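You operate a simulated robot arm through the tools that you are given. There is no shell and no other tool. Be economical: measure what you need, move in short steps, check, and stop when the job is done.

Carry out the task below with a simulated robot arm. There is one attempt and no reset: what you move stays moved.

Task
Press the water button three times.

The check looks at the end state, three seconds after you hand in, the way a careful person would. Anything else that was tipped, shoved, dropped, spilled or broken makes it a failure.

Robot
A 6-joint arm with a two-finger parallel gripper, fixed in place. Base frame: the origin is at the foot of the arm, x ahead of it, y to its left, z up. Readings come in mm, rad, newtons and seconds.
Its first joint turns from -1.222 to 1.222 rad. Payload 1.9 kg.
Tool frame: the origin (TCP) lies between the finger pads and is the grasp point; the fingertips stand 23 mm ahead of it; z points along the fingers, y is the line along which they close. The gripper opens to 94 mm. The fingers are 38 mm wide and 10 mm thick; the gripper's body (54 by 96 mm) begins 39 mm behind the TCP.
Orientation is told as [roll, pitch, yaw] about the base's x, y, z axes, in that order, counted from this pose: with the fingers straight down and closing along the base's y, the tool's x points along the base's -x, its y along +y and its z along -z.

Tools
- The arm moves only by the tool step_arm. Its argument "motion" is one flat list of numbers, 7 for each row, row after row: the shift along the tool's x, y, z in mm, then the turn, a rotation vector about the tool's x, y, z in rad, then the closure in counts, from 0 (fully open) to 255 (shut). In form: [x, y, z, rx, ry, rz, gripper, x, y, z, rx, ry, rz, gripper, ...]. A call has 1 to 10 rows; each row is the pose to reach, as a shift and turn from the pose commanded when the call began, along the tool's axes at that moment. Rows are played at 5 a second. More than 50 mm and 0.15 rad between two rows, or a gripper value outside its range, and nothing of the call is played. Where a pose cannot be reached the arm comes as near as it can. A force on the tool above 40 N (or 10 N above the force at the start of the call, whichever is more), or a blocked arm, ends the call early, and 0.2 s more pass. The fingers move at their own pace (about 108 mm/s each) and stop on an object; they squeeze with about 40 N. The grip force told is the motor's: it shows also when the fingers shut on nothing. Time passes only in rows, and 0.2 s behind the last, so rows that repeat a pose let the fingers close. It gives the time, the measured TCP pose, the force on the tool (base axes), the opening and the grip force at its end, in the units of the frame above (readings bear some noise).
- Cameras (640 x 400 px; columns grow to the right, rows downward): "scene" is fixed at [56, 304.7, 459.8]; the picture's right is [-0.79, -0.61, 0.00], its down [-0.13, 0.16, -0.98] and it looks along [0.59, -0.78, -0.21] (base axes); focal length 344 px, centre (320, 200). "wrist" rides on the gripper at [-39, 0, -44] in the tool frame; the picture's right is [0.00, -1.00, 0.00], its down [0.97, 0.00, -0.24] and it looks along [0.24, 0.00, 0.97] (tool axes); focal length 218 px, centre (320, 200). There is no depth. A picture from a camera that has moved, and an enlarged one, comes with that camera's place and axes in the base frame and with its lens.
- get_image(camera): a new picture of that camera. It takes no simulated time.
- enlarge(camera, box): a new picture of the part [left, top, right, bottom] of that camera's present view, enlarged. It takes no simulated time.
- finish_job(): hands the job in; it is judged then, once.

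Work in short steps. Places have to be worked out from the pictures, the camera data and where the tool is seen: move nearer, look again, correct. Check each grasp and each placing, and mend what went wrong. You have 90 turns and 38 pictures in all, those below and enlarged ones among them. Open the gripper and draw the arm clear of the work before you hand the job in, unless the task says otherwise; then end with one line.

The tools are called after ">>>" as a command line: name --argument value ..., lists and objects as JSON in quotes. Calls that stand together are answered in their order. step_arm: Moves the arm, as the interface text tells. Its arguments: {"type":"object","properties":{"motion":{"type":"array","items":{"type":"number"}}},"required":["motion"]} The other tools are called the same way: get_image (camera) takes a picture; enlarge (camera, box) takes an enlarged picture of a part of a camera's view; finish_job () hands the job in.

At the start:

```text
t: 0.0
eef_pos: [219.8, -50.5, 420.1]
tool_rot: [0.001, -0.002, 0.001]
force: [-0.6, -0.5, 0.2]
finger_gap: 93.9
gripper_force: 0.1
```

scene: 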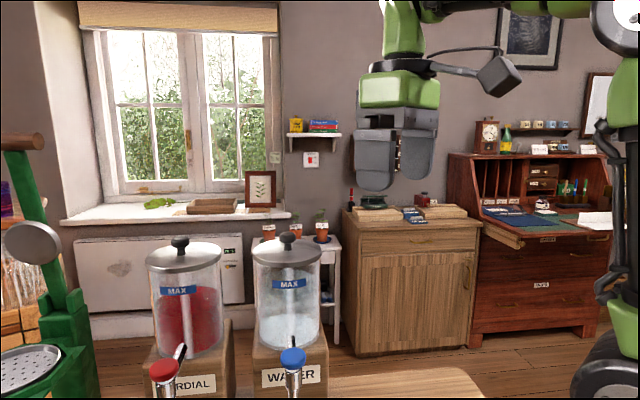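
wrist: 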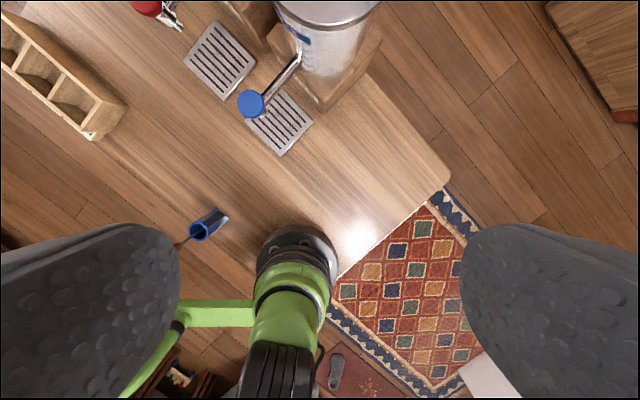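

The two views triangulate the blue button to roughly (308, 29, 183). I'll enlarge both views to refine this and to see what kind of button or tap it is.

>>> enlarge --camera "scene" --box '[130, 230, 400, 400]'

>>> enlarge --camera "wrist" --box '[120, 0, 440, 200]'

```text
2.35 times, centred on (265, 315) of scene
camera zoom: at [56.0, 304.7, 459.8], right [-0.79, -0.61, 0.0], down [-0.13, 0.16, -0.98], along [0.59, -0.78, -0.21], focal length 809 px, centre (449, -71)
```

zoom: 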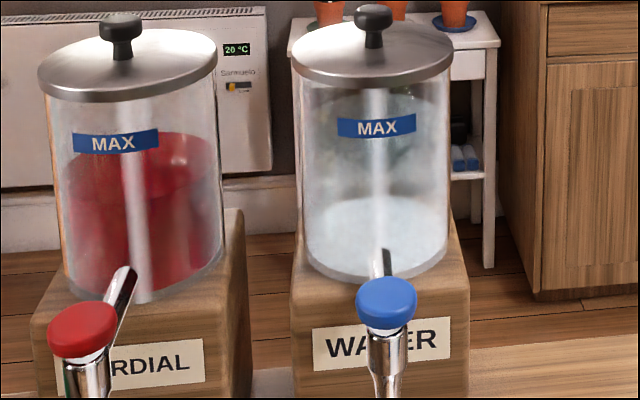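

```text
2.00 times, centred on (280, 100) of wrist
camera zoom: at [260.7, -51.5, 464.2], right [0.0, -1.0, 0.0], down [-0.97, 0.0, 0.24], along [-0.24, 0.0, -0.97], focal length 436 px, centre (400, 400)
```

zoom: 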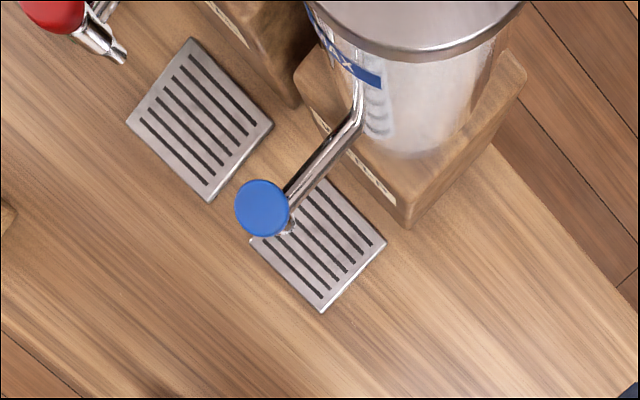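

The blue cap's top is near (308, 30, 181), and the water tank is about 73 mm beyond it toward (+x, -y). I'll shut the gripper, yaw 45° so the camera swings away from the tank, and stop well above the cap to look again.

>>> step_arm --motion '[-14, 13, 15, 0, 0, -0.131, 255, -29, 26, 30, 0, 0, -0.262, 255, -44, 40, 50, 0, 0, -0.393, 255, -58, 53, 75, 0, 0, -0.524, 255, -73, 66, 100, 0, 0, -0.654, 255, -88, 80, 120, 0, 0, -0.785, 255, -88, 80, 120, 0, 0, -0.785, 255]'

>>> get_image --camera "scene"

>>> get_image --camera "wrist"

```text
t: 1.6
eef_pos: [308.7, 28.4, 300.2]
tool_rot: [0.001, -0.003, 0.787]
force: [0.8, -0.1, 0.2]
finger_gap: 0.4
gripper_force: 40.1
```

```text
33 pictures are left
```

scene: 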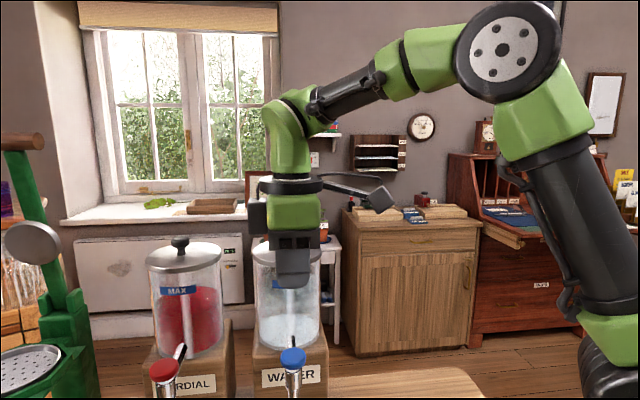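

```text
32 pictures are left
camera wrist: at [338.9, 53.8, 344.7], right [0.71, -0.71, 0.0], down [-0.69, -0.69, 0.24], along [-0.17, -0.17, -0.97], focal length 218 px, centre (320, 200)
```

wrist: 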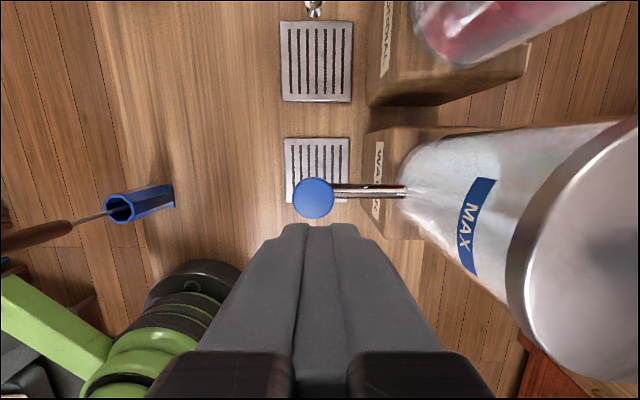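

The closed gripper is almost directly over the cap, which refines to (307.5, 30, ~181). I'll correct 2 mm along tool y and descend 78 mm to about 18 mm above the cap.

>>> step_arm --motion '[0, 2, 20, 0, 0, 0, 255, 0, 2, 40, 0, 0, 0, 255, 0, 2, 60, 0, 0, 0, 255, 0, 2, 70, 0, 0, 0, 255, 0, 2, 78, 0, 0, 0, 255]'

>>> get_image --camera "wrist"

>>> enlarge --camera "scene" --box '[190, 230, 400, 400]'

```text
t: 2.8
eef_pos: [307.8, 30.4, 224.8]
tool_rot: [-0.001, -0.003, 0.784]
force: [-0.6, 0.7, 0.5]
finger_gap: 0.0
gripper_force: 40.0
```

```text
31 pictures are left
camera wrist: at [336.4, 56.7, 267.5], right [0.71, -0.71, 0.0], down [-0.69, -0.69, 0.24], along [-0.17, -0.17, -0.97], focal length 218 px, centre (320, 200)
```

wrist: 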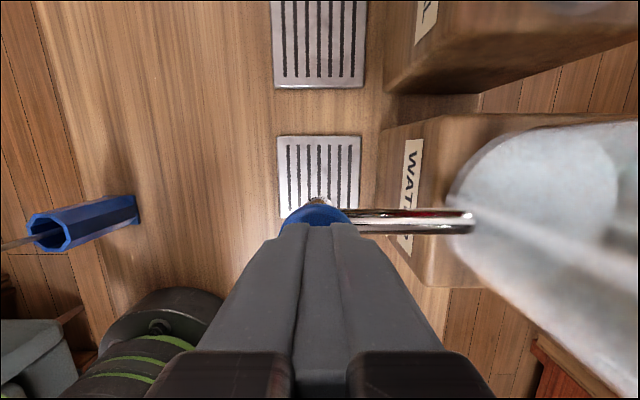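

```text
2.35 times, centred on (295, 315) of scene
camera zoom: at [56.0, 304.7, 459.8], right [-0.79, -0.61, 0.0], down [-0.13, 0.16, -0.98], along [0.59, -0.78, -0.21], focal length 809 px, centre (379, -71)
```

zoom: 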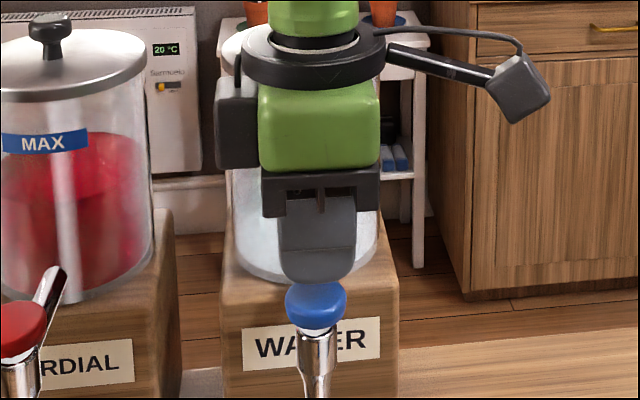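

Everything lines up and the tip is roughly 8–18 mm above the cap. I'll descend slowly and watch the force to find contact.

>>> step_arm --motion '[0, 0, 3, 0, 0, 0, 255, 0, 0, 6, 0, 0, 0, 255, 0, 0, 9, 0, 0, 0, 255, 0, 0, 11, 0, 0, 0, 255]'

>>> enlarge --camera "scene" --box '[240, 310, 350, 400]'

```text
t: 3.8
eef_pos: [307.2, 30.6, 212.2]
tool_rot: [0.0, -0.003, 0.786]
force: [0.2, 0.1, 1.7]
finger_gap: 0.0
gripper_force: 39.6
```

```text
4.44 times, centred on (295, 355) of scene
camera zoom: at [56.0, 304.7, 459.8], right [-0.79, -0.61, 0.0], down [-0.13, 0.16, -0.98], along [0.59, -0.78, -0.21], focal length 1528 px, centre (431, -489)
```

zoom: 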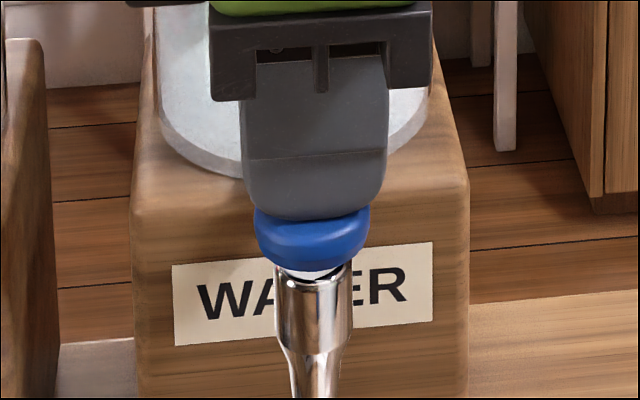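

The tip is now at or just touching the cap, at z≈189. I'll press 4 mm in small rows and read the force.

>>> step_arm --motion '[0, 0, 1, 0, 0, 0, 255, 0, 0, 2, 0, 0, 0, 255, 0, 0, 3, 0, 0, 0, 255, 0, 0, 4, 0, 0, 0, 255]'

>>> enlarge --camera "scene" --box '[240, 310, 350, 400]'

```text
t: 4.8
eef_pos: [306.2, 30.5, 207.5]
tool_rot: [-0.003, -0.003, 0.785]
force: [1.4, 0.6, 4.4]
finger_gap: 0.0
gripper_force: 40.1
```

```text
4.44 times, centred on (295, 355) of scene
camera zoom: at [56.0, 304.7, 459.8], right [-0.79, -0.61, 0.0], down [-0.13, 0.16, -0.98], along [0.59, -0.78, -0.21], focal length 1528 px, centre (431, -489)
```

zoom: 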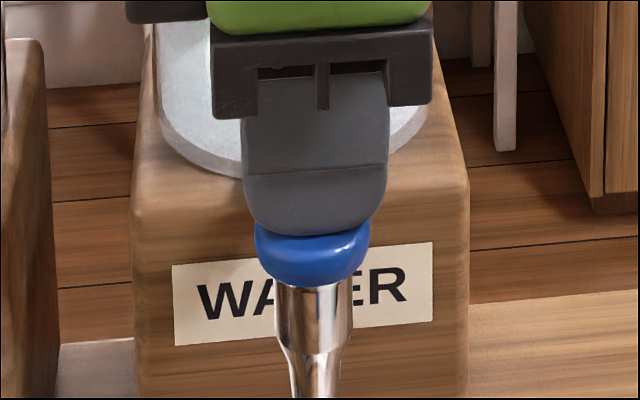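

The cap has moved down about 4 mm and the spring force is 4.4 N. I'll press further until the force jumps at the end stop.

>>> step_arm --motion '[0, 0, 1, 0, 0, 0, 255, 0, 0, 2, 0, 0, 0, 255, 0, 0, 3, 0, 0, 0, 255]'

>>> enlarge --camera "scene" --box '[240, 310, 350, 400]'

```text
t: 5.6
eef_pos: [307.5, 30.4, 205.8]
tool_rot: [0.0, -0.005, 0.785]
force: [1.5, -2.7, 5.7]
finger_gap: 0.3
gripper_force: 39.8
```

```text
4.44 times, centred on (295, 355) of scene
camera zoom: at [56.0, 304.7, 459.8], right [-0.79, -0.61, 0.0], down [-0.13, 0.16, -0.98], along [0.59, -0.78, -0.21], focal length 1528 px, centre (431, -489)
```

zoom: 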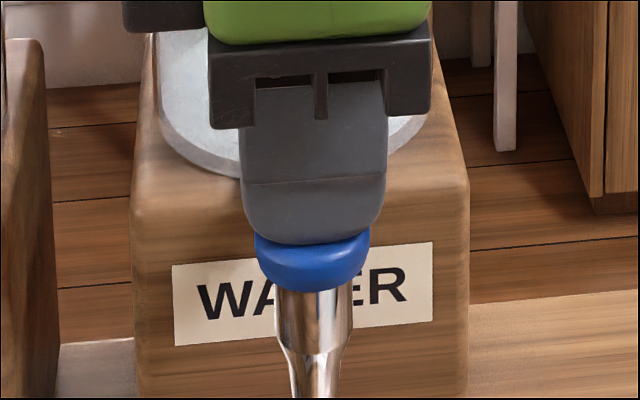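

It is still springy at about 6 N with no clear end stop. I'll go 3 mm more and check whether the cap bottoms out.

>>> step_arm --motion '[0, 0, 1, 0, 0, 0, 255, 0, 0, 2, 0, 0, 0, 255, 0, 0, 3, 0, 0, 0, 255]'

>>> enlarge --camera "scene" --box '[240, 310, 350, 400]'

```text
t: 6.3
eef_pos: [307.2, 31.9, 203.6]
tool_rot: [0.0, -0.005, 0.782]
force: [-8.5, -1.9, 28.3]
finger_gap: 0.1
gripper_force: 40.1
stopped in row 3: the force on the tool passed its limit (the readings are from after the stop); the commanded pose is now the measured one
```

```text
4.44 times, centred on (295, 355) of scene
camera zoom: at [56.0, 304.7, 459.8], right [-0.79, -0.61, 0.0], down [-0.13, 0.16, -0.98], along [0.59, -0.78, -0.21], focal length 1528 px, centre (431, -489)
```

zoom: 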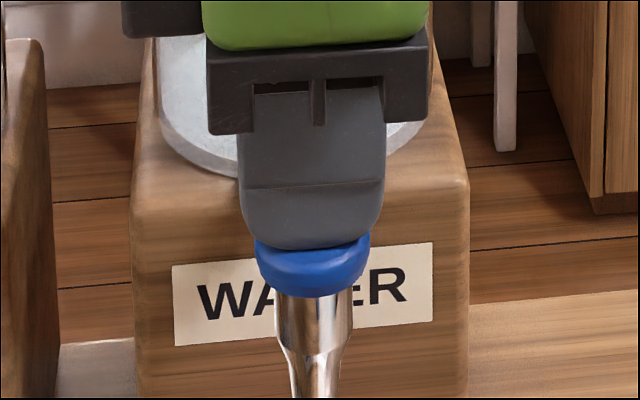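

The force jumped to 28 N at TCP z≈203.6, so that's the end stop and press one is done. I'll retract 18 mm, correcting the small sideways drift, and check that the cap springs back.

>>> step_arm --motion '[0, 0, -6, 0, 0, 0, 255, 0.8, -1.2, -12, 0, 0, 0, 255, 0.8, -1.2, -18, 0, 0, 0, 255, 0.8, -1.2, -18, 0, 0, 0, 255]'

>>> enlarge --camera "scene" --box '[240, 310, 350, 400]'

```text
t: 7.3
eef_pos: [307.7, 29.3, 220.9]
tool_rot: [0.002, -0.004, 0.784]
force: [-0.8, -1.3, -0.3]
finger_gap: 0.0
gripper_force: 40.0
```

```text
4.44 times, centred on (295, 355) of scene
camera zoom: at [56.0, 304.7, 459.8], right [-0.79, -0.61, 0.0], down [-0.13, 0.16, -0.98], along [0.59, -0.78, -0.21], focal length 1528 px, centre (431, -489)
```

zoom: 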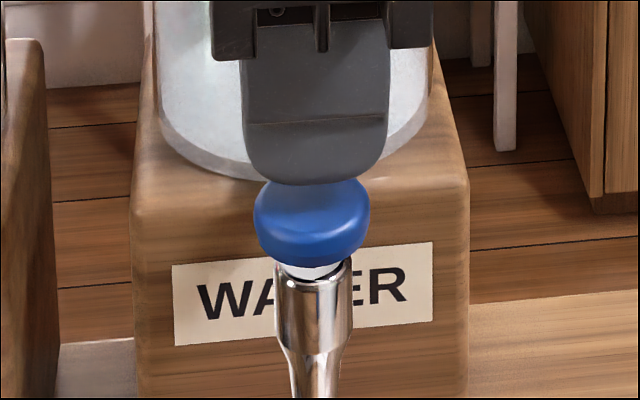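

The cap has fully sprung back, so one press is complete. For the second press I'll go straight down to the same end stop.

>>> step_arm --motion '[0, 0, 5, 0, 0, 0, 255, 0, 0, 9, 0, 0, 0, 255, 0, 0, 12, 0, 0, 0, 255, 0, 0, 14, 0, 0, 0, 255, 0, 0, 16, 0, 0, 0, 255, 0, 0, 17, 0, 0, 0, 255, 0, 0, 18, 0, 0, 0, 255, 0, 0, 19, 0, 0, 0, 255]'

>>> enlarge --camera "scene" --box '[240, 310, 350, 400]'

```text
t: 9.1
eef_pos: [307.9, 29.9, 203.9]
tool_rot: [0.001, -0.009, 0.779]
force: [-10.1, -2.5, 27.7]
finger_gap: 0.0
gripper_force: 40.5
stopped in row 8: the force on the tool passed its limit (the readings are from after the stop); the commanded pose is now the measured one
```

```text
4.44 times, centred on (295, 355) of scene
camera zoom: at [56.0, 304.7, 459.8], right [-0.79, -0.61, 0.0], down [-0.13, 0.16, -0.98], along [0.59, -0.78, -0.21], focal length 1528 px, centre (431, -489)
```

zoom: 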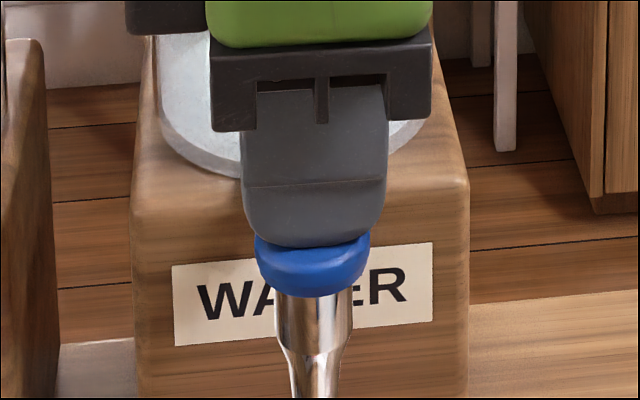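

The second press reached the end stop at 28 N. I'll retract and confirm the cap returns.

>>> step_arm --motion '[0, 0, -6, 0, 0, 0, 255, 0, 0, -12, 0, 0, 0, 255, 0, 0, -18, 0, 0, 0, 255, 0, 0, -18, 0, 0, 0, 255]'

>>> enlarge --camera "scene" --box '[240, 310, 350, 400]'

```text
t: 10.1
eef_pos: [307.5, 30.3, 221.3]
tool_rot: [0.0, -0.006, 0.783]
force: [-0.2, 0.3, 0.1]
finger_gap: 0.0
gripper_force: 40.7
```

```text
4.44 times, centred on (295, 355) of scene
camera zoom: at [56.0, 304.7, 459.8], right [-0.79, -0.61, 0.0], down [-0.13, 0.16, -0.98], along [0.59, -0.78, -0.21], focal length 1528 px, centre (431, -489)
```

zoom: 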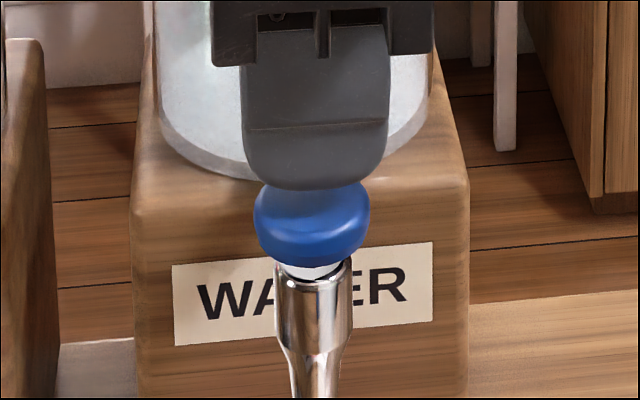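

The cap is back up after two presses. Now the third press, with the same stroke.

>>> step_arm --motion '[0, 0, 5, 0, 0, 0, 255, 0, 0, 9, 0, 0, 0, 255, 0, 0, 12, 0, 0, 0, 255, 0, 0, 14, 0, 0, 0, 255, 0, 0, 16, 0, 0, 0, 255, 0, 0, 17, 0, 0, 0, 255, 0, 0, 18, 0, 0, 0, 255, 0, 0, 19, 0, 0, 0, 255, 0, 0, 20, 0, 0, 0, 255]'

>>> enlarge --camera "scene" --box '[240, 310, 350, 400]'

```text
t: 11.8
eef_pos: [307.2, 30.0, 203.4]
tool_rot: [0.001, -0.008, 0.778]
force: [-10.3, -2.7, 27.0]
finger_gap: 0.0
gripper_force: 40.1
stopped in row 8: the force on the tool passed its limit (the readings are from after the stop); the commanded pose is now the measured one
```

```text
4.44 times, centred on (295, 355) of scene
camera zoom: at [56.0, 304.7, 459.8], right [-0.79, -0.61, 0.0], down [-0.13, 0.16, -0.98], along [0.59, -0.78, -0.21], focal length 1528 px, centre (431, -489)
```

zoom: 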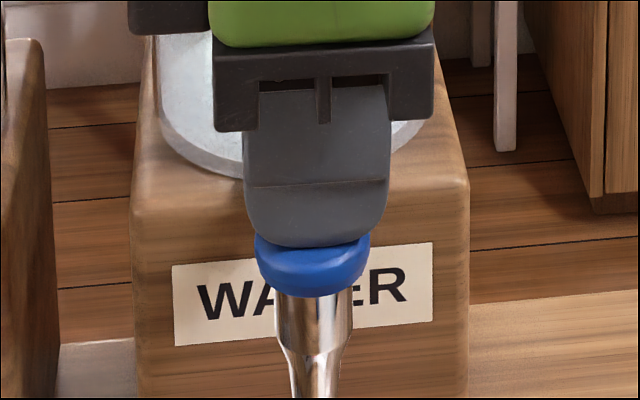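

The third press also reached the end stop. I'll retract straight up, move back toward the start pose, then open the gripper.

>>> step_arm --motion '[0, 0, -10, 0, 0, 0, 255, 0, 0, -40, 0, 0, 0, 255, 0, 0, -80, 0, 0, 0, 255, 0, 0, -120, 0, 0, 0, 255, 0, 0, -160, 0, 0, 0, 255, 0, 0, -200, 0, 0, 0, 255, 30, 0, -210, 0, 0, 0, 0, 60, 0, -215, 0, 0, 0, 0, 60, 0, -215, 0, 0, 0, 0, 60, 0, -215, 0, 0, 0, 0]'

>>> get_image --camera "scene"

>>> get_image --camera "wrist"

```text
t: 14.1
eef_pos: [263.9, -12.5, 418.5]
tool_rot: [0.003, -0.008, 0.781]
force: [0.2, 0.2, 0.6]
finger_gap: 94.4
gripper_force: 0.0
```

```text
21 pictures are left
```

scene: 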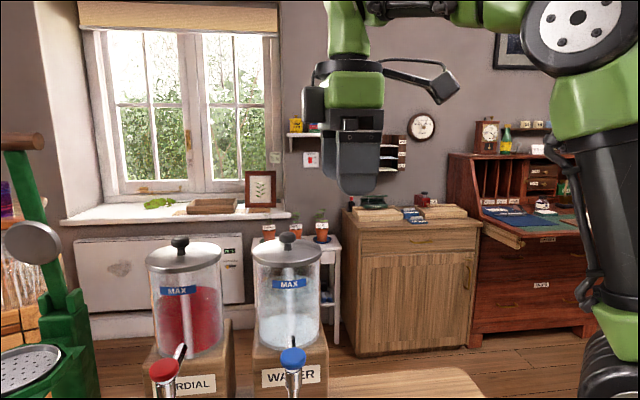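

```text
20 pictures are left
camera wrist: at [293.3, 13.4, 463.1], right [0.7, -0.71, 0.0], down [-0.69, -0.68, 0.23], along [-0.17, -0.16, -0.97], focal length 218 px, centre (320, 200)
```

wrist: 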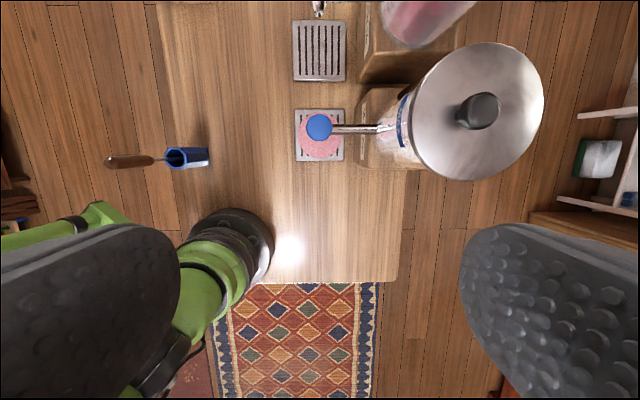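

A pink disc has appeared on the drip tray under the water tap, so I'll look closer before handing in.

>>> enlarge --camera "wrist" --box '[260, 80, 420, 180]'

>>> enlarge --camera "scene" --box '[130, 230, 400, 400]'

```text
4.00 times, centred on (340, 130) of wrist
camera zoom: at [293.3, 13.4, 463.1], right [0.7, -0.71, 0.0], down [-0.69, -0.68, 0.23], along [-0.17, -0.16, -0.97], focal length 873 px, centre (240, 480)
```

zoom: 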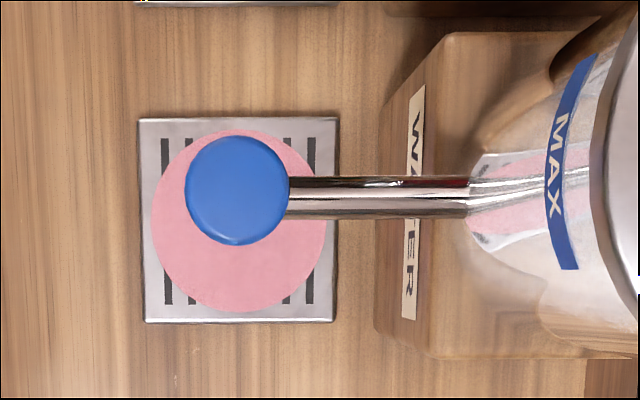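

```text
2.35 times, centred on (265, 315) of scene
camera zoom: at [56.0, 304.7, 459.8], right [-0.79, -0.61, 0.0], down [-0.13, 0.16, -0.98], along [0.59, -0.78, -0.21], focal length 809 px, centre (449, -71)
```

zoom: 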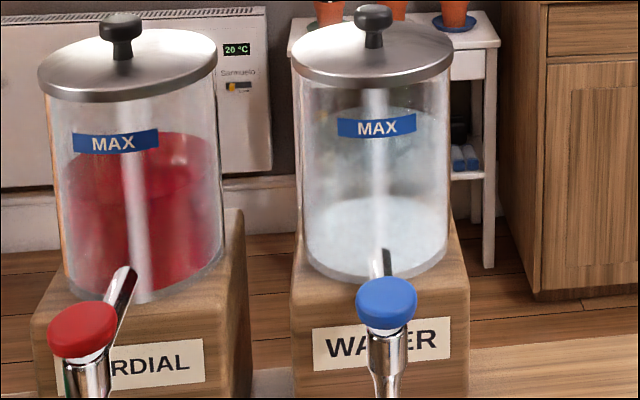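

The pink disc lies within the tray and was dispensed from the water tap, and nothing was placed under the tap. The water cap is back up, nothing else has moved, the gripper is open and the arm is clear, so I'm handing in.

>>> finish_job

```text
The job is handed in.
```

I pressed the water button to its stop three times, letting it spring back fully each time. The liquid it dispensed, which looks pink in the wrist view, ended up on the drip tray because there was no cup under the tap.
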